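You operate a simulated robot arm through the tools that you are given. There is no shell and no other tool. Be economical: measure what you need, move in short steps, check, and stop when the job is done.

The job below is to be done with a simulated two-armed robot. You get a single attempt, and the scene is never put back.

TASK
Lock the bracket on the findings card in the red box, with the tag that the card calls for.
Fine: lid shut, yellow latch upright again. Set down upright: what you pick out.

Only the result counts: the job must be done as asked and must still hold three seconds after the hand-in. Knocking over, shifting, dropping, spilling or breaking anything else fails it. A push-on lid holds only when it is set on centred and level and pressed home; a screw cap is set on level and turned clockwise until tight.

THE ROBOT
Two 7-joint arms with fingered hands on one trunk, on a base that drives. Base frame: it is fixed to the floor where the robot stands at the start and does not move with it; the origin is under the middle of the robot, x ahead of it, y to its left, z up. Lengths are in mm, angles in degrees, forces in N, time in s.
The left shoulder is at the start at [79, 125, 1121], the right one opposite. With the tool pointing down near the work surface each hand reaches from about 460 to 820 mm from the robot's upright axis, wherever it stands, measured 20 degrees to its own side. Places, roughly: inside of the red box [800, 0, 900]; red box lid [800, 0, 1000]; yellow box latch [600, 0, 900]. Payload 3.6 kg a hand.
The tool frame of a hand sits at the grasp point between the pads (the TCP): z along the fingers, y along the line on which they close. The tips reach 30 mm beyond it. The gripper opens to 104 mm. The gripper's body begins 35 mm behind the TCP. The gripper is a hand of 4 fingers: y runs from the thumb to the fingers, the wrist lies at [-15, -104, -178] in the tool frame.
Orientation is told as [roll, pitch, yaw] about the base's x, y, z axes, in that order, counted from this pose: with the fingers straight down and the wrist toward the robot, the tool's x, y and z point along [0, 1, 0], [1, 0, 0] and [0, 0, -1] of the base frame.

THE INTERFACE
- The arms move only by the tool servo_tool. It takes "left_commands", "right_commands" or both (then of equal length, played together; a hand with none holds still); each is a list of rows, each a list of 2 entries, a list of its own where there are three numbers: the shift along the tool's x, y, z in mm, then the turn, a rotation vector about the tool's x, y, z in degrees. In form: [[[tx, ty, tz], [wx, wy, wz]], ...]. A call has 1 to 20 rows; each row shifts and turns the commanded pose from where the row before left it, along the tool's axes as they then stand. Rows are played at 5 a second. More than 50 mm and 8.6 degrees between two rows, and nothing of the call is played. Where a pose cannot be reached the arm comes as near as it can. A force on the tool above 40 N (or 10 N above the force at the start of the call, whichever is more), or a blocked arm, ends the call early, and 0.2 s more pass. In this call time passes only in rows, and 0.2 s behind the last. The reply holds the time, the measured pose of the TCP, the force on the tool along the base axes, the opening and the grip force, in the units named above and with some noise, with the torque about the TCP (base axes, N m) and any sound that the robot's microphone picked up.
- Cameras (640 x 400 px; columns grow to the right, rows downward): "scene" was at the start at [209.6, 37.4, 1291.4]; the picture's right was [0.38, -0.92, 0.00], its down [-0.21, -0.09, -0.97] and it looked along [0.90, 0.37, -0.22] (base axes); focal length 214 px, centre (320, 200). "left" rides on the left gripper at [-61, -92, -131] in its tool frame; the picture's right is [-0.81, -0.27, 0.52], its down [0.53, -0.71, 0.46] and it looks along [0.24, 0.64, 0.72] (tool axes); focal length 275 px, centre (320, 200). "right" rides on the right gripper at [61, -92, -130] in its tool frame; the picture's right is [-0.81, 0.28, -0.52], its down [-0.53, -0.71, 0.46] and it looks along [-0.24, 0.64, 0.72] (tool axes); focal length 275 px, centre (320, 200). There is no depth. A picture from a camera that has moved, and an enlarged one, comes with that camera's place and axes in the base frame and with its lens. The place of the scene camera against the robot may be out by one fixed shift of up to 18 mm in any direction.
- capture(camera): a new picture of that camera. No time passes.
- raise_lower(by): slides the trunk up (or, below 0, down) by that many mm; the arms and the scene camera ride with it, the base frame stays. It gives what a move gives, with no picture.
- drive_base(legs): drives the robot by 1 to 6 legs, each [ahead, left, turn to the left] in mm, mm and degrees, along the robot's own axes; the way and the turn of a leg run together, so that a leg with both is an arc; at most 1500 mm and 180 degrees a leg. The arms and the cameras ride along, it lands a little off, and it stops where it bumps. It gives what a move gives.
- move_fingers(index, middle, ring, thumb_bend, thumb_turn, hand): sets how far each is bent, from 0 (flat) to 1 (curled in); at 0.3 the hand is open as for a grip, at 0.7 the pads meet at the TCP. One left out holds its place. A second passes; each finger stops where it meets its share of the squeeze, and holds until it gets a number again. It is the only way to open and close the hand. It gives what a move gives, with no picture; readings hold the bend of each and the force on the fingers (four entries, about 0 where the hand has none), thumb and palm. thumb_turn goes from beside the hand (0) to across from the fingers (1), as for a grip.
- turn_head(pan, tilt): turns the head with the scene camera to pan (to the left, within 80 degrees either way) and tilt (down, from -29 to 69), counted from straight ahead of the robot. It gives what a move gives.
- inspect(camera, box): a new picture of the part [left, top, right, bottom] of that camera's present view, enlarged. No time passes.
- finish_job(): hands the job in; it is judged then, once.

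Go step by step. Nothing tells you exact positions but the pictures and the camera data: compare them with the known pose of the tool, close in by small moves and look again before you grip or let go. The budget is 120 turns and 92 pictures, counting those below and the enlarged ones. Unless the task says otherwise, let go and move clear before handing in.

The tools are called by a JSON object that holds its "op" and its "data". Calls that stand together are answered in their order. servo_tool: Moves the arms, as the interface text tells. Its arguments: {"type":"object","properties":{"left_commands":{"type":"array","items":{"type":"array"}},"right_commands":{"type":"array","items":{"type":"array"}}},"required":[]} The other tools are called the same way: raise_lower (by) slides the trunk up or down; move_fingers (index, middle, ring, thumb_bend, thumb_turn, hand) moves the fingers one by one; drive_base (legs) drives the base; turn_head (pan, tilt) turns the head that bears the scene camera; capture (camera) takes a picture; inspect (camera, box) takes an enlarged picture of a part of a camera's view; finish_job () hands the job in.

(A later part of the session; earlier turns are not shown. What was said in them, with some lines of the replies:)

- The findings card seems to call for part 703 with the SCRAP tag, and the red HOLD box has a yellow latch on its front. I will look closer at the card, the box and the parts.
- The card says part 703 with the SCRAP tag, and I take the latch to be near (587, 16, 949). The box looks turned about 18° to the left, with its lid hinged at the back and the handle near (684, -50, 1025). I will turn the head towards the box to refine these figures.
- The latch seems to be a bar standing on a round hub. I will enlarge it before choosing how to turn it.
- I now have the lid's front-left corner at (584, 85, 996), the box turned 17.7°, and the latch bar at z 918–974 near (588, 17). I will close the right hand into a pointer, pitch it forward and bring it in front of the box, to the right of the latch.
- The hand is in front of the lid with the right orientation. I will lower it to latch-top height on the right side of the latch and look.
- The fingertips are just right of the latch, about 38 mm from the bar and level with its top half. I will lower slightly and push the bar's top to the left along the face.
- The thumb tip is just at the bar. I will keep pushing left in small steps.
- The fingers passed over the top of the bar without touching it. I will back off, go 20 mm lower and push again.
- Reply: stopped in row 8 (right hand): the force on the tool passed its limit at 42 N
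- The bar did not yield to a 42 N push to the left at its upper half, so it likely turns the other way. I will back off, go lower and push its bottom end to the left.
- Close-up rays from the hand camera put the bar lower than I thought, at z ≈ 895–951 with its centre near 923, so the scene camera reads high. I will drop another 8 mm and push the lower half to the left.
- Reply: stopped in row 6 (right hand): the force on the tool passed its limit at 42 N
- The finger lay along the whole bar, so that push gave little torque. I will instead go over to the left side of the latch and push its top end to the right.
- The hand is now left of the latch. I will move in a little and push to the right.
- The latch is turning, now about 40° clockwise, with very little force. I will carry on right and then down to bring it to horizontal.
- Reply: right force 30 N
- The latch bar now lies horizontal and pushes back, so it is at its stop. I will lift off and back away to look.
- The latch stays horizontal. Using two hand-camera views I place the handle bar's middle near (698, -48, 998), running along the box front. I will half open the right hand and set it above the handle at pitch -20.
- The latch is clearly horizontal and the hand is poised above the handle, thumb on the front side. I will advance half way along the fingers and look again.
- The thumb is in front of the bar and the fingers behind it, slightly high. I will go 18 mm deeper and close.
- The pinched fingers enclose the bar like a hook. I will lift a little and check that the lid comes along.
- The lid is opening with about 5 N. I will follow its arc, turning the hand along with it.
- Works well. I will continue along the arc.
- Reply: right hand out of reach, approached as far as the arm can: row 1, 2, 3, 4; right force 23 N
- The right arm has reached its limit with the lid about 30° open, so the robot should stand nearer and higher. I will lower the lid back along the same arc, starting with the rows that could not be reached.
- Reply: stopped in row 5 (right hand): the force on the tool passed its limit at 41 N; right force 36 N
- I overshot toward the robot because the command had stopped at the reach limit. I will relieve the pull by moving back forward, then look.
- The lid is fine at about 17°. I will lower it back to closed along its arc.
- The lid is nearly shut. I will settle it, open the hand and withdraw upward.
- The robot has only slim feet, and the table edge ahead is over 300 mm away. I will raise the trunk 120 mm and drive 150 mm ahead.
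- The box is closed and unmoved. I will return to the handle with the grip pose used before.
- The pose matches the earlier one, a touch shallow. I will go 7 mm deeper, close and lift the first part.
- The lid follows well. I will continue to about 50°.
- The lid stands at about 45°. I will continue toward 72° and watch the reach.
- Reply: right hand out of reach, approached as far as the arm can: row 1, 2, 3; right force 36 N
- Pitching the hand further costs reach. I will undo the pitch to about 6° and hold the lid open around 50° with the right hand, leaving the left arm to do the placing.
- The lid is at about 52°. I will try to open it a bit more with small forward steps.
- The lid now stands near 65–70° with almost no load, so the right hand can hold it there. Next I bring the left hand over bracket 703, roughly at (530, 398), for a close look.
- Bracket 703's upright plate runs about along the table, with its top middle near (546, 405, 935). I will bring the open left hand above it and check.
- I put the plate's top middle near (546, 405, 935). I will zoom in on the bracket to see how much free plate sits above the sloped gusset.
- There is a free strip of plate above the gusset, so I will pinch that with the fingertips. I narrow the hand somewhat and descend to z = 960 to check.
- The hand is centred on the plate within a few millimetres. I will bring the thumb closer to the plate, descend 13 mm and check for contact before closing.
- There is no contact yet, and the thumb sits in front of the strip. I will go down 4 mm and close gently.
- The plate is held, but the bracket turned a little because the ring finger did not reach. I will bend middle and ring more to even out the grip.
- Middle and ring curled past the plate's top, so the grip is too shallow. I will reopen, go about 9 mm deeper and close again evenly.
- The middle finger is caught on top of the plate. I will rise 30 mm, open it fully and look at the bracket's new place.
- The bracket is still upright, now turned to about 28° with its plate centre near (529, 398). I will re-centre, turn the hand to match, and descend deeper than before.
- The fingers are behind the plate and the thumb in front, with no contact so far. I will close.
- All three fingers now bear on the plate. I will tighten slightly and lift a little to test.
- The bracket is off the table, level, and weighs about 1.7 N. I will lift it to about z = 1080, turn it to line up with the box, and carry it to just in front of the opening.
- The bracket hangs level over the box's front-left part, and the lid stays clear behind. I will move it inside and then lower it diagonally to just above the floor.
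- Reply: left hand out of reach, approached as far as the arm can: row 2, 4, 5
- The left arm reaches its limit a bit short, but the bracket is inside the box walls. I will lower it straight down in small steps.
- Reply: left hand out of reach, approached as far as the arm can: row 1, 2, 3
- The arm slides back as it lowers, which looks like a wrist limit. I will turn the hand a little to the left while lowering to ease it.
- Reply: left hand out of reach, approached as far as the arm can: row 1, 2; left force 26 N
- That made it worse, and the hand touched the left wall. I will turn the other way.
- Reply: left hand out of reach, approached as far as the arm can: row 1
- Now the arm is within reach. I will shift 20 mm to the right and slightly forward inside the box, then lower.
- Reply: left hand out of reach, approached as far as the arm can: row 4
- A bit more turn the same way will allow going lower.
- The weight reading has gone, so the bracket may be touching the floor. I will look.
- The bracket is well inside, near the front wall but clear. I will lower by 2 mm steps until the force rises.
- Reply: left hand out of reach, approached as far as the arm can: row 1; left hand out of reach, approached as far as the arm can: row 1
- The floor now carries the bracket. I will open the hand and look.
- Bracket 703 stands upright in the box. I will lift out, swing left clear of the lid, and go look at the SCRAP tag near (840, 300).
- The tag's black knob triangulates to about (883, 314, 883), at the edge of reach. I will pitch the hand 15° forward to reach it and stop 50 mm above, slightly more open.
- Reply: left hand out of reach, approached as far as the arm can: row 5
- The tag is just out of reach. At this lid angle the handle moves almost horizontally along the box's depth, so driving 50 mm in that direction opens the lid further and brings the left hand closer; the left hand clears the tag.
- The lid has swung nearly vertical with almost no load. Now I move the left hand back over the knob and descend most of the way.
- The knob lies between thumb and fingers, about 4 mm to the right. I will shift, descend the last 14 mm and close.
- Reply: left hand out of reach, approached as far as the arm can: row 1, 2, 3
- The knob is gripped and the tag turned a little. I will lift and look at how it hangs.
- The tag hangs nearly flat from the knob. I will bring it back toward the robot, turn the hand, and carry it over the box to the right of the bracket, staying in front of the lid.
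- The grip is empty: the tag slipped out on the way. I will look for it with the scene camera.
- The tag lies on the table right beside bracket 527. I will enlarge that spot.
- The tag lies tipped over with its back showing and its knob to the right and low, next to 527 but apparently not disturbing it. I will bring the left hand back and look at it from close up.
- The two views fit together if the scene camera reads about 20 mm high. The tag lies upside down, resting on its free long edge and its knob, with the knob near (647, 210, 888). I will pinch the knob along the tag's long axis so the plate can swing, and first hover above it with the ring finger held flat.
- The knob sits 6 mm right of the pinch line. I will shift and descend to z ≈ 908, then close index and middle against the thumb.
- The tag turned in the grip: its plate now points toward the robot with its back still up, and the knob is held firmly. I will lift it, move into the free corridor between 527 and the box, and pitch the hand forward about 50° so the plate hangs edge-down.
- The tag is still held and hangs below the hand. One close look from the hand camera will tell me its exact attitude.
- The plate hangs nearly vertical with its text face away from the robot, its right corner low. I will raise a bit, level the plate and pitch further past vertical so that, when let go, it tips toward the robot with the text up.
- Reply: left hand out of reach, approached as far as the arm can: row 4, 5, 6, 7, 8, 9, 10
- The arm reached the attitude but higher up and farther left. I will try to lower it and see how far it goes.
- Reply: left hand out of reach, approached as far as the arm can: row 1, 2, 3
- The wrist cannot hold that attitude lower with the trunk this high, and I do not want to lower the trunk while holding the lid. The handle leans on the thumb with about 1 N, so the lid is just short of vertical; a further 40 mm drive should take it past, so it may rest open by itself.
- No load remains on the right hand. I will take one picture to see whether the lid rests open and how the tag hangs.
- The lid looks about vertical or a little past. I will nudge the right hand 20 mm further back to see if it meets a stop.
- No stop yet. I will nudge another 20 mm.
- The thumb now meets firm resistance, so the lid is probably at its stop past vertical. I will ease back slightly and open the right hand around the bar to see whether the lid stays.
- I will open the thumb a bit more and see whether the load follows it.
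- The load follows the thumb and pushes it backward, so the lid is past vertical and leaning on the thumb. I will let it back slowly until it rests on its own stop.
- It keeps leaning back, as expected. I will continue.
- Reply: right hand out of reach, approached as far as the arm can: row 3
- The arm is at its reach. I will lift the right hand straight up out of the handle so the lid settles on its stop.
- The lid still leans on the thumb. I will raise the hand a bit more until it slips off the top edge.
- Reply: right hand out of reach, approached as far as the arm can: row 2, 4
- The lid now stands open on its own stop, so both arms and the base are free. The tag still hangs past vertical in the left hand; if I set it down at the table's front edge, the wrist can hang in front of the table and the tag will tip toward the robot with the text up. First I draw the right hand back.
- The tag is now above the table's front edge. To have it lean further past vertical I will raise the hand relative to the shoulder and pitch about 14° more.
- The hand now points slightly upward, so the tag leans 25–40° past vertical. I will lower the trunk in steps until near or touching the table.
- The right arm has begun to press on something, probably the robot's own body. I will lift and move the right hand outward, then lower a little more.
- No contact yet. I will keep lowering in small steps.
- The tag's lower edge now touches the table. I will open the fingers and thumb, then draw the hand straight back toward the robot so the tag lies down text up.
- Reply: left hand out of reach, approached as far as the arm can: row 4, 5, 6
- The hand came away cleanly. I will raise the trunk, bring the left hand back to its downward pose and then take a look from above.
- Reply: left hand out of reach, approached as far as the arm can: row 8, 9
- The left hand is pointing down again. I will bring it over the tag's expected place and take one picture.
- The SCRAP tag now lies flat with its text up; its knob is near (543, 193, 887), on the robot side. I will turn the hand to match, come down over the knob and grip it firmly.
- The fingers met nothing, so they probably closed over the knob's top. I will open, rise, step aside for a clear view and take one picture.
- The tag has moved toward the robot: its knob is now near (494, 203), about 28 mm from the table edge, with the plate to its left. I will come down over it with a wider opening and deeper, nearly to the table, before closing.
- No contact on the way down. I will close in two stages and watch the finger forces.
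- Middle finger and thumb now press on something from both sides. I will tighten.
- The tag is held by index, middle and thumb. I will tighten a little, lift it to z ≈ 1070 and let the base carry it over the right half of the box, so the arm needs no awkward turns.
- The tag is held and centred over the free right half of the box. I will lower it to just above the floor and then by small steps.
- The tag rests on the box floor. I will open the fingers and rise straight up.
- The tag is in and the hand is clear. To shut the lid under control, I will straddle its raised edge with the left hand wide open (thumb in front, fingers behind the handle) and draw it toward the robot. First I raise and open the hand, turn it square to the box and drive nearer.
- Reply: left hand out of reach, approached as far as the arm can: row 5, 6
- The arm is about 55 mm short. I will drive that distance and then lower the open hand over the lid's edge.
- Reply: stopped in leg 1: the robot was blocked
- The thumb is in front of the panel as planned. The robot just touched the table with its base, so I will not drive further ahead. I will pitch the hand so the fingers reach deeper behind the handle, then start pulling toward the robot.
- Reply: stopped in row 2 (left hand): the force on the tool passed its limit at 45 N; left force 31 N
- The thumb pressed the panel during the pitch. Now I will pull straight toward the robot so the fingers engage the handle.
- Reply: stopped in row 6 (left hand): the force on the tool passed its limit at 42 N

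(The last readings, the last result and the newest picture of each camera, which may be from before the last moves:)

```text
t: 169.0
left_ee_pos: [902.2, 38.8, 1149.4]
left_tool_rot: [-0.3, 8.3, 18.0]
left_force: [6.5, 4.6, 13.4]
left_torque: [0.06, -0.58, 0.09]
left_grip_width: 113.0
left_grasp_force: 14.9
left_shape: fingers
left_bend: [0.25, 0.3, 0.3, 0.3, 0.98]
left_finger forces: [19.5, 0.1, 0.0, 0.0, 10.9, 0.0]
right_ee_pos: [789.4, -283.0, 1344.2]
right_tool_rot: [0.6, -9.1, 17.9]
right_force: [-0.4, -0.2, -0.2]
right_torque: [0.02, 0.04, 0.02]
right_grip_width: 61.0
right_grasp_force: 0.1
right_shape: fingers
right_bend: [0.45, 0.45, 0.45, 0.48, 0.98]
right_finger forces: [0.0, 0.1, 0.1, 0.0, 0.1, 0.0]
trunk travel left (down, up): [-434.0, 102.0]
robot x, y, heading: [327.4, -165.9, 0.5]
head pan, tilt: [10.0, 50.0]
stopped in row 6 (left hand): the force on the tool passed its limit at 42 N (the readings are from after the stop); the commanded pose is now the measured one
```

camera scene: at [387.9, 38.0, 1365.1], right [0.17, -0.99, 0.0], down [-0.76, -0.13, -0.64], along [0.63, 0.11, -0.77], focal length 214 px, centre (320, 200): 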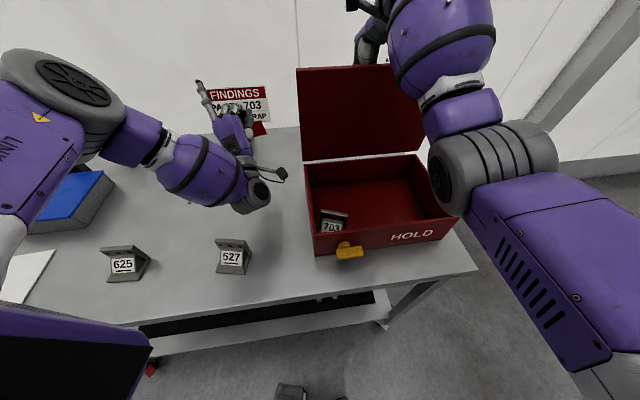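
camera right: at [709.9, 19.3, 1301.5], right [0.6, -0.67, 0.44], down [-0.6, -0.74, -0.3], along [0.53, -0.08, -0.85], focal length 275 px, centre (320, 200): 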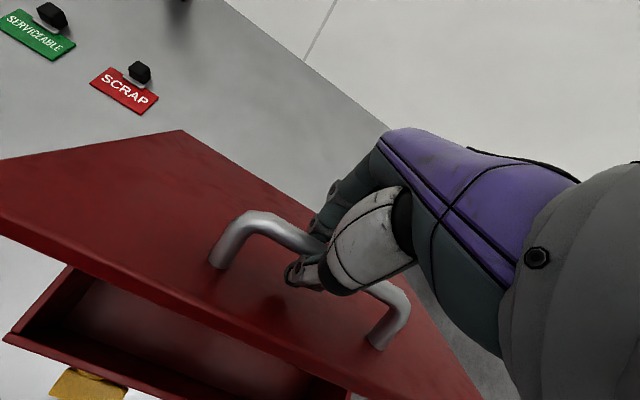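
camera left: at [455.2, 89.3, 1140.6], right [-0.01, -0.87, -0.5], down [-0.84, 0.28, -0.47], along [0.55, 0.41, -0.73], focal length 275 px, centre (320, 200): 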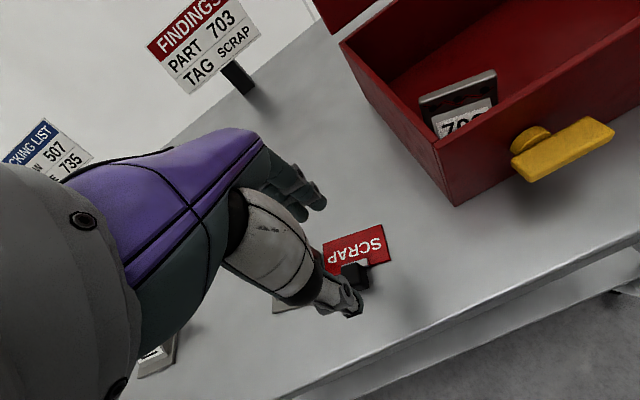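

The index finger now pulls on the handle, but the rising lid edge presses the palm. I will follow the arc by rising while pulling.

{"op": "servo_tool", "data": {"left_commands": [[[0, -0.9, -7], [0, 0, 0]], [[0, -10.9, -5.5], [0, 0, 0]], [[0, -10.9, -5.5], [0, 0, 0]], [[0, -10.9, -5.5], [0, 0, 0]], [[0, -10.6, -3.5], [0, 0, 0]], [[0, -10.6, -3.5], [0, 0, 0]], [[0, -10.4, -1.5], [0, 0, 0]], [[0, -10.4, -1.5], [0, 0, 0]]]}}

```text
t: 170.8
left_ee_pos: [833.7, 15.8, 1191.3]
left_tool_rot: [-0.2, 8.7, 18.0]
left_force: [-1.3, -0.3, -0.3]
left_torque: [0.03, -0.02, 0.01]
left_grip_width: 104.2
left_grasp_force: 0.5
left_shape: fingers
left_bend: [0.3, 0.3, 0.3, 0.29, 0.97]
left_finger forces: [0.0, 0.0, 0.0, 0.1, 1.0, 0.0]
right_ee_pos: [787.6, -283.5, 1344.5]
right_tool_rot: [0.6, -9.1, 18.1]
right_force: [-0.7, 0.2, -0.3]
right_torque: [-0.02, 0.01, -0.03]
right_grip_width: 61.2
right_grasp_force: 0.1
right_shape: fingers
right_bend: [0.45, 0.45, 0.45, 0.48, 0.98]
right_finger forces: [0.0, 0.0, 0.0, 0.0, 0.0, 0.0]
trunk travel left (down, up): [-434.0, 102.0]
robot x, y, heading: [327.3, -165.7, 0.6]
head pan, tilt: [10.0, 50.0]
```

The lid has come past vertical and rests gently on the thumb at about 70°. I will now lower it in steps: down, then back with the base, keeping its edge against the thumb.

{"op": "servo_tool", "data": {"left_commands": [[[0, 2, 15], [0, 0, 0]], [[0, 2, 15], [0, 0, 0]], [[0, 2, 14], [0, 0, 0]]]}}

{"op": "drive_base", "data": {"legs": [[-57, -18, 0]]}}

{"op": "servo_tool", "data": {"left_commands": [[[0, -5.1, 10.9], [0, 0, 0]], [[0, -5.1, 10.9], [0, 0, 0]], [[0, -5.1, 10.9], [0, 0, 0]]]}}

{"op": "drive_base", "data": {"legs": [[-26, -8, 0]]}}

```text
t: 171.4
left_ee_pos: [831.0, 10.6, 1176.3]
left_tool_rot: [-1.0, 8.0, 17.7]
left_force: [-17.0, -2.5, 32.8]
left_torque: [-0.51, 1.48, -0.15]
left_grip_width: 119.3
left_grasp_force: 16.1
left_shape: fingers
left_bend: [0.3, 0.3, 0.3, 0.08, 0.98]
left_finger forces: [0.1, 0.1, 0.0, 0.0, 33.3, 0.0]
right_ee_pos: [781.2, -283.0, 1345.1]
right_tool_rot: [0.7, -9.3, 18.1]
right_force: [0.0, 0.8, 1.1]
right_torque: [0.0, 0.02, 0.02]
right_grip_width: 60.8
right_grasp_force: 0.0
right_shape: fingers
right_bend: [0.45, 0.45, 0.45, 0.48, 0.98]
right_finger forces: [0.0, 0.1, 0.0, 0.0, 0.1, 0.0]
trunk travel left (down, up): [-434.0, 102.0]
robot x, y, heading: [326.2, -166.4, 0.5]
head pan, tilt: [10.0, 50.0]
stopped in row 3 (left hand): the force on the tool passed its limit at 46 N (the readings are from after the stop); the commanded pose is now the measured one
```

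```text
t: 172.4
left_ee_pos: [776.4, -4.0, 1169.5]
left_tool_rot: [-0.7, 8.5, 17.7]
left_force: [-0.9, 0.5, -0.6]
left_torque: [0.0, -0.03, 0.01]
left_grip_width: 103.4
left_grasp_force: 0.0
left_shape: fingers
left_bend: [0.3, 0.3, 0.3, 0.3, 0.98]
left_finger forces: [0.0, 0.1, 0.0, 0.0, 0.0, 0.1]
right_ee_pos: [730.5, -300.7, 1343.8]
right_tool_rot: [0.7, -9.1, 17.9]
right_force: [-0.5, 0.2, -0.2]
right_torque: [0.01, -0.02, 0.05]
right_grip_width: 61.2
right_grasp_force: 0.1
right_shape: fingers
right_bend: [0.45, 0.45, 0.45, 0.48, 0.98]
right_finger forces: [0.0, 0.0, 0.0, 0.1, 0.0, 0.0]
trunk travel left (down, up): [-434.0, 102.0]
robot x, y, heading: [268.4, -182.8, 0.4]
head pan, tilt: [10.0, 50.0]
```

```text
t: 173.2
left_ee_pos: [757.1, -12.9, 1139.4]
left_tool_rot: [-0.6, 8.5, 17.6]
left_force: [-0.6, -0.4, 0.2]
left_torque: [0.03, 0.02, 0.01]
left_grip_width: 103.5
left_grasp_force: 0.1
left_shape: fingers
left_bend: [0.3, 0.3, 0.3, 0.3, 0.98]
left_finger forces: [0.0, 0.1, 0.0, 0.0, 0.0, 0.0]
right_ee_pos: [731.2, -301.5, 1344.1]
right_tool_rot: [0.5, -9.1, 17.9]
right_force: [-0.6, 0.3, -0.6]
right_torque: [0.01, 0.0, -0.01]
right_grip_width: 61.1
right_grasp_force: 0.1
right_shape: fingers
right_bend: [0.45, 0.45, 0.45, 0.48, 0.98]
right_finger forces: [0.0, 0.1, 0.1, 0.1, 0.0, 0.0]
trunk travel left (down, up): [-434.0, 102.0]
robot x, y, heading: [269.2, -186.2, 0.3]
head pan, tilt: [10.0, 50.0]
```

```text
t: 174.0
left_ee_pos: [733.1, -20.0, 1139.4]
left_tool_rot: [-0.6, 8.5, 17.7]
left_force: [-0.1, -0.5, 0.1]
left_torque: [-0.01, 0.01, 0.01]
left_grip_width: 103.5
left_grasp_force: 0.0
left_shape: fingers
left_bend: [0.3, 0.3, 0.3, 0.3, 0.98]
left_finger forces: [0.1, 0.0, 0.1, 0.0, 0.0, 0.0]
right_ee_pos: [706.5, -307.9, 1344.1]
right_tool_rot: [0.5, -9.0, 17.9]
right_force: [0.1, 0.7, 0.4]
right_torque: [-0.03, 0.03, 0.02]
right_grip_width: 61.2
right_grasp_force: 0.0
right_shape: fingers
right_bend: [0.45, 0.45, 0.45, 0.48, 0.98]
right_finger forces: [0.1, 0.1, 0.0, 0.0, 0.1, 0.1]
trunk travel left (down, up): [-434.0, 102.0]
robot x, y, heading: [243.2, -190.6, 0.4]
head pan, tilt: [10.0, 50.0]
```

Contact was lost, so the lid either fell shut or is still standing. I will probe by touch: close the hand into a fist and press down gently behind the handle, where a shut lid would meet the fingertips at about z = 978.

{"op": "move_fingers", "data": {"hand": "left", "index": 0.7, "middle": 0.7, "ring": 0.7, "thumb_bend": 0.7}}

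{"op": "servo_tool", "data": {"left_commands": [[[0, 14, 0], [-8.3, 0, 0]], [[0, 0, 30], [0, 0, 0]], [[0, 0, 30], [0, 0, 0]], [[0, 0, 30], [0, 0, 0]], [[0, 0, 15], [0, 0, 0]], [[0, 0, 8], [0, 0, 0]], [[0, 0, 8], [0, 0, 0]], [[0, 0, 6], [0, 0, 0]], [[0, 0, 6], [0, 0, 0]], [[0, 0, 6], [0, 0, 0]]]}}

```text
t: 175.0
left_ee_pos: [731.2, -19.3, 1139.5]
left_tool_rot: [-0.6, 8.5, 17.7]
left_force: [0.5, 0.5, 0.1]
left_torque: [0.06, -0.02, -0.04]
left_grip_width: 1.4
left_grasp_force: 0.1
left_shape: fingers
left_bend: [0.7, 0.7, 0.7, 0.7, 0.98]
left_finger forces: [0.1, 0.0, 0.1, 0.1, 0.0, 0.0]
right_ee_pos: [705.7, -308.7, 1345.0]
right_tool_rot: [0.6, -9.1, 17.9]
right_force: [0.0, -0.4, -0.4]
right_torque: [0.01, -0.03, 0.01]
right_grip_width: 60.9
right_grasp_force: 0.0
right_shape: fingers
right_bend: [0.45, 0.45, 0.45, 0.48, 0.98]
right_finger forces: [0.0, 0.1, 0.0, 0.1, 0.0, 0.0]
trunk travel left (down, up): [-434.0, 102.0]
robot x, y, heading: [242.2, -189.9, 0.6]
head pan, tilt: [10.0, 50.0]
```

```text
t: 177.2
left_ee_pos: [745.1, -18.3, 1004.2]
left_tool_rot: [-0.9, -0.6, 18.0]
left_force: [-6.8, 1.2, 39.4]
left_torque: [-0.43, 0.44, -0.14]
left_grip_width: 1.1
left_grasp_force: 19.2
left_shape: fingers
left_bend: [0.7, 0.7, 0.7, 0.7, 0.98]
left_finger forces: [3.0, 0.9, 0.1, 0.0, 35.1, 0.0]
right_ee_pos: [702.4, -308.9, 1347.1]
right_tool_rot: [0.6, -9.3, 17.9]
right_force: [0.4, 0.0, -0.3]
right_torque: [-0.04, 0.02, 0.01]
right_grip_width: 61.0
right_grasp_force: 0.0
right_shape: fingers
right_bend: [0.45, 0.45, 0.45, 0.48, 0.98]
right_finger forces: [0.0, 0.1, 0.1, 0.0, 0.0, 0.1]
trunk travel left (down, up): [-434.0, 102.0]
robot x, y, heading: [244.6, -193.2, 0.5]
head pan, tilt: [10.0, 50.0]
```

The fingertips met the lid at its shut height and it bears 39 N, so the lid is closed. Next I back off to work the latch: its left end must be pushed down and then right against its upright stop.

{"op": "servo_tool", "data": {"left_commands": [[[0, 0, -20], [0, 0, 0]], [[0, 0, -40], [0, 0, 0]], [[0, 0, -45], [0, 0, 0]], [[0, 0, -45], [0, 0, 0]]]}}

{"op": "drive_base", "data": {"legs": [[-200, 0, 0]]}}

{"op": "raise_lower", "data": {"by": -70}}

{"op": "servo_tool", "data": {"left_commands": [[[0, 0, 0], [-8, 0, 0]], [[0, 0, 0], [-8, 0, 0]], [[0, 0, 0], [-8, 0, 0]], [[0, 0, 0], [-8, 0, 0]], [[0, 0, 0], [-8, 0, 0]]]}}

```text
t: 178.2
left_ee_pos: [742.8, -14.3, 1149.2]
left_tool_rot: [-0.6, 0.2, 17.9]
left_force: [0.1, -1.0, -0.2]
left_torque: [0.01, -0.02, -0.01]
left_grip_width: 0.5
left_grasp_force: 0.2
left_shape: fingers
left_bend: [0.7, 0.7, 0.7, 0.7, 0.98]
left_finger forces: [0.1, 0.0, 0.0, 0.0, 0.0, 0.0]
right_ee_pos: [704.5, -308.5, 1344.8]
right_tool_rot: [0.6, -9.0, 18.0]
right_force: [-1.1, 0.2, -0.2]
right_torque: [-0.01, -0.03, -0.01]
right_grip_width: 60.8
right_grasp_force: 0.2
right_shape: fingers
right_bend: [0.45, 0.45, 0.45, 0.48, 0.98]
right_finger forces: [0.0, 0.1, 0.0, 0.0, 0.0, 0.0]
trunk travel left (down, up): [-434.0, 102.0]
robot x, y, heading: [240.3, -190.8, 0.1]
head pan, tilt: [10.0, 50.0]
```

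```text
t: 179.8
left_ee_pos: [541.6, -14.4, 1147.9]
left_tool_rot: [-0.6, 0.2, 18.0]
left_force: [-0.4, -0.6, -0.5]
left_torque: [-0.04, -0.05, 0.01]
left_grip_width: 0.7
left_grasp_force: 0.2
left_shape: fingers
left_bend: [0.7, 0.7, 0.7, 0.7, 0.98]
left_finger forces: [0.1, 0.1, 0.1, 0.0, 0.0, 0.1]
right_ee_pos: [503.7, -308.0, 1344.8]
right_tool_rot: [0.6, -9.0, 18.2]
right_force: [0.1, -0.1, 0.8]
right_torque: [0.03, -0.02, 0.01]
right_grip_width: 61.2
right_grasp_force: 0.1
right_shape: fingers
right_bend: [0.45, 0.45, 0.45, 0.48, 0.98]
right_finger forces: [0.0, 0.1, 0.0, 0.0, 0.0, 0.0]
trunk travel left (down, up): [-434.0, 102.0]
robot x, y, heading: [44.6, -192.7, 0.5]
head pan, tilt: [10.0, 50.0]
```

```text
t: 180.9
left_ee_pos: [541.0, -15.0, 1078.4]
left_tool_rot: [-0.6, 0.1, 18.0]
left_force: [0.1, -0.5, 0.4]
left_torque: [-0.01, -0.02, 0.01]
left_grip_width: 0.8
left_grasp_force: 0.1
left_shape: fingers
left_bend: [0.7, 0.7, 0.7, 0.7, 0.98]
left_finger forces: [0.1, 0.0, 0.1, 0.0, 0.0, 0.1]
right_ee_pos: [502.6, -311.2, 1275.2]
right_tool_rot: [0.6, -9.0, 18.1]
right_force: [-0.1, -0.3, 0.3]
right_torque: [0.03, 0.01, -0.02]
right_grip_width: 60.9
right_grasp_force: 0.1
right_shape: fingers
right_bend: [0.45, 0.45, 0.45, 0.48, 0.98]
right_finger forces: [0.1, 0.0, 0.0, 0.0, 0.0, 0.1]
trunk travel left (down, up): [-364.0, 172.0]
robot x, y, heading: [43.4, -191.2, 0.6]
head pan, tilt: [10.0, 50.0]
```

```text
t: 182.1
left_ee_pos: [542.6, -16.5, 1078.6]
left_tool_rot: [-0.8, -39.9, 18.4]
left_force: [-0.4, 0.0, -0.2]
left_torque: [0.0, -0.02, 0.0]
left_grip_width: 0.6
left_grasp_force: 0.0
left_shape: fingers
left_bend: [0.7, 0.7, 0.7, 0.7, 0.98]
left_finger forces: [0.0, 0.1, 0.0, 0.0, 0.0, 0.0]
right_ee_pos: [503.8, -310.4, 1273.6]
right_tool_rot: [0.6, -9.0, 18.1]
right_force: [0.2, 0.1, 0.3]
right_torque: [-0.02, -0.01, -0.01]
right_grip_width: 61.1
right_grasp_force: 0.0
right_shape: fingers
right_bend: [0.45, 0.45, 0.45, 0.48, 0.98]
right_finger forces: [0.0, 0.0, 0.0, 0.0, 0.0, 0.1]
trunk travel left (down, up): [-364.0, 172.0]
robot x, y, heading: [41.6, -195.1, 0.8]
head pan, tilt: [10.0, 50.0]
```

The hand is pitched and ready. I will move to above the latch's left end and press down past the hub height.

{"op": "servo_tool", "data": {"left_commands": [[[16.8, -7.8, 32], [0, 0, 0]], [[16.8, -7.8, 32], [0, 0, 0]], [[16.8, -7.8, 32], [0, 0, 0]], [[0, -5.1, 6.1], [0, 0, 0]], [[0, -5.1, 6.1], [0, 0, 0]], [[0, -5.1, 6.1], [0, 0, 0]], [[0, -5.1, 6.1], [0, 0, 0]], [[0, -5.1, 6.1], [0, 0, 0]], [[0, -5.1, 6.1], [0, 0, 0]], [[0, -5.1, 6.1], [0, 0, 0]], [[0, -5.1, 6.1], [0, 0, 0]]]}}

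```text
t: 184.5
left_ee_pos: [568.4, 45.2, 927.1]
left_tool_rot: [-0.8, -39.8, 18.4]
left_force: [-0.7, 0.2, -0.9]
left_torque: [0.0, 0.0, 0.01]
left_grip_width: 0.7
left_grasp_force: 0.1
left_shape: fingers
left_bend: [0.7, 0.7, 0.7, 0.7, 0.98]
left_finger forces: [0.0, 0.0, 0.0, 0.1, 0.0, 0.0]
right_ee_pos: [504.0, -309.8, 1273.9]
right_tool_rot: [0.5, -9.0, 18.0]
right_force: [-0.7, -0.1, 0.2]
right_torque: [0.01, 0.0, 0.01]
right_grip_width: 61.2
right_grasp_force: 0.0
right_shape: fingers
right_bend: [0.45, 0.45, 0.45, 0.48, 0.98]
right_finger forces: [0.1, 0.0, 0.0, 0.0, 0.0, 0.0]
trunk travel left (down, up): [-364.0, 172.0]
robot x, y, heading: [40.2, -194.8, 0.5]
head pan, tilt: [10.0, 50.0]
```

Little force was felt. Now I push to the right against the upright stop.

{"op": "servo_tool", "data": {"left_commands": [[[-5, 0, 0], [0, 0, 0]], [[-5, 0, 0], [0, 0, 0]], [[-5, 0, 0], [0, 0, 0]], [[-5, 0, 0], [0, 0, 0]], [[-4, 0, 0], [0, 0, 0]], [[-4, 0, 0], [0, 0, 0]], [[-4, 0, 0], [0, 0, 0]]]}}

```text
t: 185.5
left_ee_pos: [571.3, 38.3, 922.3]
left_tool_rot: [0.1, -39.8, 19.5]
left_force: [-10.2, 17.0, 5.3]
left_torque: [0.16, 0.02, 0.36]
left_grip_width: 0.7
left_grasp_force: 10.7
left_shape: fingers
left_bend: [0.7, 0.7, 0.7, 0.69, 0.98]
left_finger forces: [18.6, 0.1, 0.0, 0.0, 2.3, 0.0]
right_ee_pos: [503.0, -307.6, 1274.1]
right_tool_rot: [0.6, -9.0, 18.3]
right_force: [0.2, 0.4, -0.7]
right_torque: [0.02, 0.0, 0.02]
right_grip_width: 60.9
right_grasp_force: 0.1
right_shape: fingers
right_bend: [0.45, 0.45, 0.45, 0.48, 0.98]
right_finger forces: [0.1, 0.1, 0.1, 0.0, 0.1, 0.0]
trunk travel left (down, up): [-364.0, 172.0]
robot x, y, heading: [41.6, -199.0, 0.8]
head pan, tilt: [10.0, 50.0]
stopped in row 5 (left hand): the force on the tool passed its limit at 43 N (the readings are from after the stop); the commanded pose is now the measured one
```

The push met a firm stop with the fingers beside the hub, as expected for an upright latch. I will withdraw the hand to the left and up, aim the head at the box and use the last picture to check.

{"op": "servo_tool", "data": {"left_commands": [[[15, 0, 0], [0, 0, 0]], [[20, -6, -5], [0, 0, 0]], [[20, -20, -17], [0, 0, 0]], [[20, 10, -40], [0, 0, 0]], [[20, 20, -40], [0, 0, 0]], [[20, 20, -40], [0, 0, 0]], [[30, 20, -30], [0, 0, 0]], [[30, 20, -30], [0, 0, 0]]]}}

{"op": "turn_head", "data": {"pan": 18, "tilt": 38}}

{"op": "inspect", "data": {"camera": "scene", "box": [200, 90, 440, 240]}}

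```text
t: 187.3
left_ee_pos: [503.5, 193.7, 1097.1]
left_tool_rot: [-0.3, -39.9, 19.0]
left_force: [-0.5, 0.1, 0.0]
left_torque: [0.01, -0.05, -0.01]
left_grip_width: 1.3
left_grasp_force: 0.1
left_shape: fingers
left_bend: [0.7, 0.7, 0.7, 0.7, 0.98]
left_finger forces: [0.0, 0.1, 0.0, 0.1, 0.0, 0.0]
left hand out of reach, approached as far as the arm can: row 4, 5, 6, 7
right_ee_pos: [503.4, -308.3, 1274.6]
right_tool_rot: [0.6, -9.0, 18.3]
right_force: [-0.8, 0.3, -0.9]
right_torque: [-0.01, 0.0, -0.01]
right_grip_width: 61.1
right_grasp_force: 0.0
right_shape: fingers
right_bend: [0.45, 0.45, 0.45, 0.48, 0.98]
right_finger forces: [0.0, 0.0, 0.0, 0.0, 0.0, 0.0]
trunk travel left (down, up): [-364.0, 172.0]
robot x, y, heading: [41.3, -194.0, 0.9]
head pan, tilt: [10.0, 50.0]
```

```text
t: 188.1
left_ee_pos: [503.7, 192.8, 1097.4]
left_tool_rot: [-0.1, -39.8, 19.2]
left_force: [-0.3, 1.0, -0.5]
left_torque: [0.01, -0.01, 0.01]
left_grip_width: 1.1
left_grasp_force: 0.0
left_shape: fingers
left_bend: [0.7, 0.7, 0.7, 0.7, 0.98]
left_finger forces: [0.0, 0.0, 0.0, 0.0, 0.1, 0.1]
right_ee_pos: [504.0, -310.2, 1275.0]
right_tool_rot: [0.6, -8.9, 18.2]
right_force: [-0.3, 1.6, 0.2]
right_torque: [0.0, 0.0, 0.02]
right_grip_width: 61.0
right_grasp_force: 0.0
right_shape: fingers
right_bend: [0.45, 0.45, 0.45, 0.48, 0.98]
right_finger forces: [0.0, 0.1, 0.0, 0.1, 0.0, 0.0]
trunk travel left (down, up): [-364.0, 172.0]
robot x, y, heading: [39.8, -198.0, 0.7]
head pan, tilt: [18.0, 38.0]
```

```text
2.67 times, centred on (320, 165) of scene
camera zoom: at [244.2, -163.3, 1262.2], right [0.32, -0.95, 0.0], down [-0.58, -0.2, -0.79], along [0.75, 0.25, -0.62], focal length 572 px, centre (320, 293)
```

zoom: 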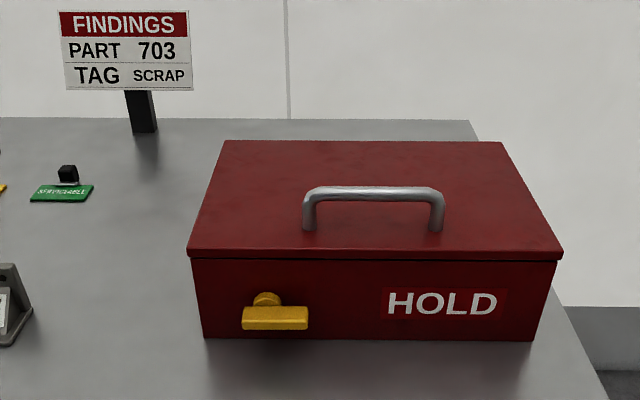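

The lid is shut, but the latch is still horizontal: my fingers slipped behind the bar and met the hub. I will repeat about 17 mm nearer the robot so that the bar itself is pushed, reading the forces after each part.

{"op": "servo_tool", "data": {"left_commands": [[[-32.5, -13, 14.4], [0, 0, 0]], [[-32.5, -13, 14.4], [0, 0, 0]], [[-32.5, -13, 14.4], [0, 0, 0]], [[-32.5, -13, 14.4], [0, 0, 0]], [[-32.5, -13, 14.4], [0, 0, 0]], [[0, -5.1, 6.1], [0, 0, 0]], [[0, -5.1, 6.1], [0, 0, 0]], [[0, -5.1, 6.1], [0, 0, 0]], [[0, -5.1, 6.1], [0, 0, 0]]]}}

{"op": "servo_tool", "data": {"left_commands": [[[0, -5.1, 6.1], [0, 0, 0]], [[0, -5.1, 6.1], [0, 0, 0]]]}}

{"op": "servo_tool", "data": {"left_commands": [[[0, -5.1, 6.1], [0, 0, 0]], [[0, -5.1, 6.1], [0, 0, 0]]]}}

```text
t: 190.1
left_ee_pos: [558.7, 41.2, 971.3]
left_tool_rot: [-0.1, -39.8, 19.0]
left_force: [-0.9, -0.1, -0.3]
left_torque: [-0.02, -0.02, 0.02]
left_grip_width: 0.9
left_grasp_force: 0.1
left_shape: fingers
left_bend: [0.7, 0.7, 0.7, 0.7, 0.98]
left_finger forces: [0.1, 0.0, 0.0, 0.0, 0.0, 0.0]
left hand out of reach, approached as far as the arm can: row 1, 2
right_ee_pos: [504.6, -309.3, 1273.7]
right_tool_rot: [0.7, -9.0, 18.2]
right_force: [-0.4, -1.0, 0.8]
right_torque: [-0.01, 0.01, 0.05]
right_grip_width: 60.9
right_grasp_force: 0.1
right_shape: fingers
right_bend: [0.45, 0.45, 0.45, 0.48, 0.98]
right_finger forces: [0.0, 0.0, 0.1, 0.0, 0.0, 0.0]
trunk travel left (down, up): [-364.0, 172.0]
robot x, y, heading: [40.3, -194.0, 0.6]
head pan, tilt: [18.0, 38.0]
```

```text
t: 190.7
left_ee_pos: [558.4, 41.4, 957.3]
left_tool_rot: [-0.3, -39.8, 19.1]
left_force: [-0.5, -0.5, 0.6]
left_torque: [0.0, -0.02, 0.0]
left_grip_width: 1.0
left_grasp_force: 0.1
left_shape: fingers
left_bend: [0.7, 0.7, 0.7, 0.7, 0.98]
left_finger forces: [0.0, 0.1, 0.0, 0.0, 0.0, 0.0]
right_ee_pos: [503.2, -308.5, 1275.7]
right_tool_rot: [0.6, -9.0, 18.2]
right_force: [-0.3, 0.0, -0.9]
right_torque: [-0.01, 0.0, -0.01]
right_grip_width: 61.3
right_grasp_force: 0.1
right_shape: fingers
right_bend: [0.45, 0.45, 0.45, 0.48, 0.98]
right_finger forces: [0.0, 0.0, 0.0, 0.0, 0.1, 0.1]
trunk travel left (down, up): [-364.0, 172.0]
robot x, y, heading: [39.3, -193.2, 1.0]
head pan, tilt: [18.0, 38.0]
```

```text
t: 191.3
left_ee_pos: [558.0, 42.5, 940.8]
left_tool_rot: [0.0, -39.8, 19.0]
left_force: [-0.4, 0.2, 0.0]
left_torque: [-0.01, -0.01, 0.0]
left_grip_width: 0.9
left_grasp_force: 0.1
left_shape: fingers
left_bend: [0.7, 0.7, 0.7, 0.7, 0.98]
left_finger forces: [0.0, 0.0, 0.0, 0.0, 0.0, 0.0]
right_ee_pos: [504.6, -309.3, 1274.4]
right_tool_rot: [0.6, -9.0, 18.3]
right_force: [0.5, -0.5, 0.3]
right_torque: [-0.01, 0.02, 0.01]
right_grip_width: 60.7
right_grasp_force: 0.2
right_shape: fingers
right_bend: [0.45, 0.45, 0.45, 0.48, 0.98]
right_finger forces: [0.0, 0.0, 0.0, 0.0, 0.0, 0.1]
trunk travel left (down, up): [-364.0, 172.0]
robot x, y, heading: [37.8, -194.0, 0.7]
head pan, tilt: [18.0, 38.0]
```

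There was no contact, and comparing the contacts so far, the fingertip's edge reaches only about 4 mm beside its centre, so I was left of the bar's end. I will rise, shift 24 mm to the right and press down again.

{"op": "servo_tool", "data": {"left_commands": [[[0, 20.5, -24.4], [0, 0, 0]], [[0, 20.5, -24.4], [0, 0, 0]], [[-23.5, 0, 0], [0, 0, 0]], [[0, -10.2, 12.2], [0, 0, 0]], [[0, -10.2, 12.2], [0, 0, 0]], [[0, -5.1, 6.1], [0, 0, 0]]]}}

{"op": "servo_tool", "data": {"left_commands": [[[0, -5.1, 6.1], [0, 0, 0]], [[0, -5.1, 6.1], [0, 0, 0]]]}}

{"op": "servo_tool", "data": {"left_commands": [[[0, -5.1, 6.1], [0, 0, 0]], [[0, -5.1, 6.1], [0, 0, 0]]]}}

```text
t: 192.7
left_ee_pos: [566.9, 19.4, 963.1]
left_tool_rot: [-0.1, -39.8, 19.1]
left_force: [0.6, -0.5, 0.5]
left_torque: [-0.04, -0.02, -0.02]
left_grip_width: 1.0
left_grasp_force: 0.2
left_shape: fingers
left_bend: [0.7, 0.7, 0.7, 0.7, 0.98]
left_finger forces: [0.1, 0.1, 0.1, 0.0, 0.0, 0.0]
right_ee_pos: [503.7, -308.8, 1273.8]
right_tool_rot: [0.6, -9.0, 18.2]
right_force: [0.3, 0.1, -0.8]
right_torque: [0.01, 0.0, -0.02]
right_grip_width: 61.1
right_grasp_force: 0.0
right_shape: fingers
right_bend: [0.45, 0.45, 0.45, 0.48, 0.98]
right_finger forces: [0.0, 0.0, 0.0, 0.0, 0.1, 0.0]
trunk travel left (down, up): [-364.0, 172.0]
robot x, y, heading: [41.8, -193.7, 0.6]
head pan, tilt: [18.0, 38.0]
```

```text
t: 193.3
left_ee_pos: [567.2, 20.1, 947.4]
left_tool_rot: [-0.1, -39.8, 19.1]
left_force: [1.3, -0.5, 1.2]
left_torque: [-0.01, -0.01, 0.02]
left_grip_width: 1.0
left_grasp_force: 0.0
left_shape: fingers
left_bend: [0.7, 0.7, 0.7, 0.7, 0.98]
left_finger forces: [0.0, 0.1, 0.0, 0.1, 0.0, 0.0]
right_ee_pos: [503.7, -308.2, 1273.6]
right_tool_rot: [0.6, -9.0, 18.2]
right_force: [-0.3, 0.4, 0.3]
right_torque: [-0.03, 0.01, -0.01]
right_grip_width: 61.1
right_grasp_force: 0.1
right_shape: fingers
right_bend: [0.45, 0.45, 0.45, 0.48, 0.98]
right_finger forces: [0.1, 0.0, 0.0, 0.0, 0.0, 0.0]
trunk travel left (down, up): [-364.0, 172.0]
robot x, y, heading: [40.5, -194.3, 1.0]
head pan, tilt: [18.0, 38.0]
```

```text
t: 193.9
left_ee_pos: [567.1, 19.4, 933.4]
left_tool_rot: [-0.2, -40.0, 19.2]
left_force: [-2.2, 1.6, 6.6]
left_torque: [0.03, -0.08, 0.08]
left_grip_width: 1.9
left_grasp_force: 3.1
left_shape: fingers
left_bend: [0.69, 0.7, 0.7, 0.7, 0.98]
left_finger forces: [5.6, 0.5, 0.0, 0.1, 0.0, 0.1]
right_ee_pos: [502.4, -310.0, 1274.9]
right_tool_rot: [0.7, -9.1, 18.2]
right_force: [-0.7, 0.0, -0.1]
right_torque: [-0.03, -0.01, 0.01]
right_grip_width: 61.1
right_grasp_force: 0.0
right_shape: fingers
right_bend: [0.45, 0.45, 0.45, 0.48, 0.98]
right_finger forces: [0.0, 0.0, 0.2, 0.0, 0.0, 0.1]
trunk travel left (down, up): [-364.0, 172.0]
robot x, y, heading: [42.5, -191.1, 1.1]
head pan, tilt: [18.0, 38.0]
```

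Now the index finger presses on the bar. I will continue down in steps.

{"op": "servo_tool", "data": {"left_commands": [[[0, -3.9, 4.6], [0, 0, 0]], [[0, -3.9, 4.6], [0, 0, 0]]]}}

{"op": "servo_tool", "data": {"left_commands": [[[0, -3.9, 4.6], [0, 0, 0]], [[0, -3.9, 4.6], [0, 0, 0]]]}}

{"op": "servo_tool", "data": {"left_commands": [[[-4, 0, 0], [0, 0, 0]], [[-4, 0, 0], [0, 0, 0]], [[-4, 0, 0], [0, 0, 0]], [[-4, 0, 0], [0, 0, 0]], [[-4, 0, 0], [0, 0, 0]], [[-4, 0, 0], [0, 0, 0]]]}}

```text
t: 194.5
left_ee_pos: [567.7, 22.2, 918.2]
left_tool_rot: [0.0, -39.7, 19.3]
left_force: [-3.5, 10.0, 4.2]
left_torque: [0.03, -0.13, 0.23]
left_grip_width: 3.8
left_grasp_force: 5.9
left_shape: fingers
left_bend: [0.68, 0.7, 0.7, 0.7, 0.98]
left_finger forces: [11.3, 0.0, 0.0, 0.0, 0.0, 0.0]
right_ee_pos: [504.1, -306.8, 1274.7]
right_tool_rot: [0.6, -9.0, 18.2]
right_force: [0.0, 0.7, -0.1]
right_torque: [-0.01, 0.01, 0.0]
right_grip_width: 61.0
right_grasp_force: 0.0
right_shape: fingers
right_bend: [0.45, 0.45, 0.45, 0.48, 0.98]
right_finger forces: [0.1, 0.0, 0.0, 0.0, 0.0, 0.0]
trunk travel left (down, up): [-364.0, 172.0]
robot x, y, heading: [39.6, -193.6, 1.0]
head pan, tilt: [18.0, 38.0]
```

```text
t: 195.1
left_ee_pos: [564.4, 22.2, 910.0]
left_tool_rot: [-0.2, -40.0, 19.4]
left_force: [-7.1, 15.7, 15.4]
left_torque: [-0.13, -0.36, 0.35]
left_grip_width: 7.2
left_grasp_force: 8.9
left_shape: fingers
left_bend: [0.65, 0.7, 0.7, 0.7, 0.98]
left_finger forces: [17.3, 0.0, 0.0, 0.0, 0.0, 0.1]
right_ee_pos: [502.7, -307.4, 1275.7]
right_tool_rot: [0.4, -9.1, 18.2]
right_force: [-0.2, 0.8, 0.3]
right_torque: [0.02, 0.03, -0.02]
right_grip_width: 61.0
right_grasp_force: 0.0
right_shape: fingers
right_bend: [0.45, 0.45, 0.45, 0.48, 0.98]
right_finger forces: [0.1, 0.1, 0.1, 0.0, 0.0, 0.0]
trunk travel left (down, up): [-364.0, 172.0]
robot x, y, heading: [39.5, -194.3, 0.6]
head pan, tilt: [18.0, 38.0]
```

```text
t: 195.7
left_ee_pos: [567.0, 20.7, 910.6]
left_tool_rot: [0.2, -40.4, 20.4]
left_force: [-11.4, 18.1, 13.2]
left_torque: [-0.12, -0.36, 0.38]
left_grip_width: 4.9
left_grasp_force: 11.1
left_shape: fingers
left_bend: [0.67, 0.7, 0.7, 0.7, 0.98]
left_finger forces: [22.0, 0.1, 0.0, 0.0, 0.0, 0.0]
right_ee_pos: [502.4, -306.5, 1275.8]
right_tool_rot: [0.6, -9.2, 18.3]
right_force: [0.6, -0.2, -0.3]
right_torque: [-0.01, 0.05, 0.02]
right_grip_width: 60.9
right_grasp_force: 0.2
right_shape: fingers
right_bend: [0.45, 0.45, 0.45, 0.48, 0.98]
right_finger forces: [0.0, 0.0, 0.0, 0.0, 0.1, 0.0]
trunk travel left (down, up): [-364.0, 172.0]
robot x, y, heading: [40.6, -189.7, 0.8]
head pan, tilt: [18.0, 38.0]
stopped in row 3 (left hand): the force on the tool passed its limit at 42 N (the readings are from after the stop); the commanded pose is now the measured one
```

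The push now ended against a firm stop with the force mostly sideways, as an upright bar would give. With no pictures left, I will check by touch: an upright bar's top should be met about 20 mm higher than a horizontal one, pressing slightly left of the hub so it cannot turn the wrong way.

{"op": "servo_tool", "data": {"left_commands": [[[15, 0, 0], [0, 0, 0]], [[0, 29.6, -35.2], [0, 0, 0]], [[0, 29.6, -35.2], [0, 0, 0]], [[-32, 0, 0], [0, 0, 0]], [[0, -20.6, 24.5], [0, 0, 0]]]}}

{"op": "servo_tool", "data": {"left_commands": [[[0, -5.1, 6.1], [0, 0, 0]]]}}

{"op": "servo_tool", "data": {"left_commands": [[[0, -3.9, 4.6], [0, 0, 0]]]}}

{"op": "servo_tool", "data": {"left_commands": [[[0, -3.2, 3.8], [0, 0, 0]]]}}

```text
t: 196.9
left_ee_pos: [574.4, 0.4, 970.6]
left_tool_rot: [0.2, -40.1, 19.7]
left_force: [0.2, 0.2, 0.2]
left_torque: [0.01, 0.0, -0.02]
left_grip_width: 1.2
left_grasp_force: 0.6
left_shape: fingers
left_bend: [0.7, 0.7, 0.7, 0.7, 0.98]
left_finger forces: [0.0, 0.9, 0.1, 0.1, 0.0, 0.0]
right_ee_pos: [503.2, -306.5, 1273.8]
right_tool_rot: [0.6, -9.0, 18.3]
right_force: [0.5, 0.2, 0.2]
right_torque: [0.02, -0.02, -0.04]
right_grip_width: 61.0
right_grasp_force: 0.0
right_shape: fingers
right_bend: [0.45, 0.45, 0.45, 0.48, 0.98]
right_finger forces: [0.0, 0.0, 0.0, 0.0, 0.0, 0.1]
trunk travel left (down, up): [-364.0, 172.0]
robot x, y, heading: [39.0, -192.2, 0.9]
head pan, tilt: [18.0, 38.0]
```

```text
t: 197.3
left_ee_pos: [571.9, -0.7, 967.0]
left_tool_rot: [-0.2, -40.7, 20.0]
left_force: [-7.7, 1.0, 25.9]
left_torque: [0.51, -0.41, 0.15]
left_grip_width: 1.4
left_grasp_force: 13.0
left_shape: fingers
left_bend: [0.7, 0.65, 0.7, 0.7, 0.98]
left_finger forces: [0.1, 26.0, 0.0, 0.0, 0.0, 0.0]
right_ee_pos: [500.7, -309.1, 1276.2]
right_tool_rot: [0.5, -9.2, 18.3]
right_force: [0.2, -0.6, 0.8]
right_torque: [0.0, 0.01, -0.01]
right_grip_width: 61.0
right_grasp_force: 0.0
right_shape: fingers
right_bend: [0.45, 0.45, 0.45, 0.48, 0.98]
right_finger forces: [0.0, 0.0, 0.2, 0.0, 0.1, 0.1]
trunk travel left (down, up): [-364.0, 172.0]
robot x, y, heading: [39.7, -192.1, 0.9]
head pan, tilt: [18.0, 38.0]
```

```text
t: 197.7
left_ee_pos: [575.5, 0.2, 967.6]
left_tool_rot: [-0.6, -41.5, 20.5]
left_force: [-7.2, 1.9, 22.7]
left_torque: [0.49, -0.28, 0.15]
left_grip_width: 1.3
left_grasp_force: 11.5
left_shape: fingers
left_bend: [0.7, 0.66, 0.7, 0.7, 0.98]
left_finger forces: [0.1, 22.5, 0.0, 0.1, 0.0, 0.1]
right_ee_pos: [502.8, -308.0, 1273.4]
right_tool_rot: [0.6, -9.1, 18.3]
right_force: [-0.8, -0.3, 0.1]
right_torque: [-0.03, -0.02, -0.01]
right_grip_width: 61.1
right_grasp_force: 0.0
right_shape: fingers
right_bend: [0.45, 0.45, 0.45, 0.48, 0.98]
right_finger forces: [0.0, 0.1, 0.1, 0.0, 0.1, 0.1]
trunk travel left (down, up): [-364.0, 172.0]
robot x, y, heading: [43.8, -197.3, 1.0]
head pan, tilt: [18.0, 38.0]
stopped in row 1 (left hand): the force on the tool passed its limit at 43 N (the readings are from after the stop); the commanded pose is now the measured one
```

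```text
t: 198.2
left_ee_pos: [578.0, -0.4, 966.6]
left_tool_rot: [-1.2, -42.3, 20.9]
left_force: [-7.5, 1.5, 25.5]
left_torque: [0.49, -0.33, 0.14]
left_grip_width: 1.0
left_grasp_force: 12.5
left_shape: fingers
left_bend: [0.7, 0.72, 0.7, 0.7, 0.98]
left_finger forces: [0.1, 24.8, 0.0, 0.1, 0.1, 0.0]
right_ee_pos: [503.0, -307.7, 1275.4]
right_tool_rot: [0.6, -9.1, 18.3]
right_force: [0.5, 0.1, -0.8]
right_torque: [-0.01, 0.03, 0.0]
right_grip_width: 60.8
right_grasp_force: 0.2
right_shape: fingers
right_bend: [0.45, 0.45, 0.45, 0.48, 0.98]
right_finger forces: [0.1, 0.1, 0.0, 0.0, 0.0, 0.0]
trunk travel left (down, up): [-364.0, 172.0]
robot x, y, heading: [41.3, -193.0, 1.0]
head pan, tilt: [18.0, 38.0]
stopped in row 1 (left hand): the force on the tool passed its limit at 41 N (the readings are from after the stop); the commanded pose is now the measured one
```

The fingers met a firm top at about z = 950, left of the hub, which only an upright bar can give; the latch is back at its upright stop. I will lift straight off and move clear.

{"op": "servo_tool", "data": {"left_commands": [[[0, 6.4, -7.7], [0, 0, 0]], [[0, 19.3, -23], [0, 0, 0]], [[0, 19.3, -23], [0, 0, 0]], [[0, 0, -40], [0, 0, 0]], [[0, 0, -40], [0, 0, 0]]]}}

```text
t: 199.4
left_ee_pos: [532.8, -21.5, 1093.7]
left_tool_rot: [-0.4, -41.4, 20.5]
left_force: [0.4, 0.2, -0.1]
left_torque: [0.03, -0.01, 0.03]
left_grip_width: 1.4
left_grasp_force: 0.2
left_shape: fingers
left_bend: [0.7, 0.7, 0.7, 0.7, 0.98]
left_finger forces: [0.0, 0.1, 0.0, 0.1, 0.0, 0.1]
left hand out of reach, approached as far as the arm can: row 5
right_ee_pos: [504.7, -307.7, 1274.9]
right_tool_rot: [0.6, -9.1, 18.3]
right_force: [1.5, 0.5, -0.2]
right_torque: [0.02, 0.02, 0.0]
right_grip_width: 60.9
right_grasp_force: 0.0
right_shape: fingers
right_bend: [0.45, 0.45, 0.45, 0.48, 0.98]
right_finger forces: [0.0, 0.0, 0.0, 0.1, 0.0, 0.0]
trunk travel left (down, up): [-364.0, 172.0]
robot x, y, heading: [41.1, -189.3, 1.1]
head pan, tilt: [18.0, 38.0]
```

Both hands are clear of the box and I have no pictures left, so I am handing the job in.

{"op": "finish_job", "data": {}}

```text
The job is handed in.
```

I handed the job in: bracket 703 and the SCRAP tag are in the red box, the lid is shut and the latch should be upright. I ran out of pictures, so some of that was checked only by touch.

- **Lid:** the last picture shows it shut. My hold slipped while I was lowering it, so it closed without support.
- **Latch:** the last picture still showed it horizontal. I turned it afterwards, and it then met a firm stop. Pressing down on it reached a top about as high as an upright bar would be.
- **Bracket 703:** it stood upright in the box in every picture until the lid closed. I did not see inside after that.
- **SCRAP tag:** I dropped it on the table once on the way and turned it text up again there. I set it on the box floor by force reading only, so I never saw how it lies.
- **Base contact:** the base touched something, probably the table, once while I was driving. In the last picture the box stood where it should, and I saw nothing else knocked over.
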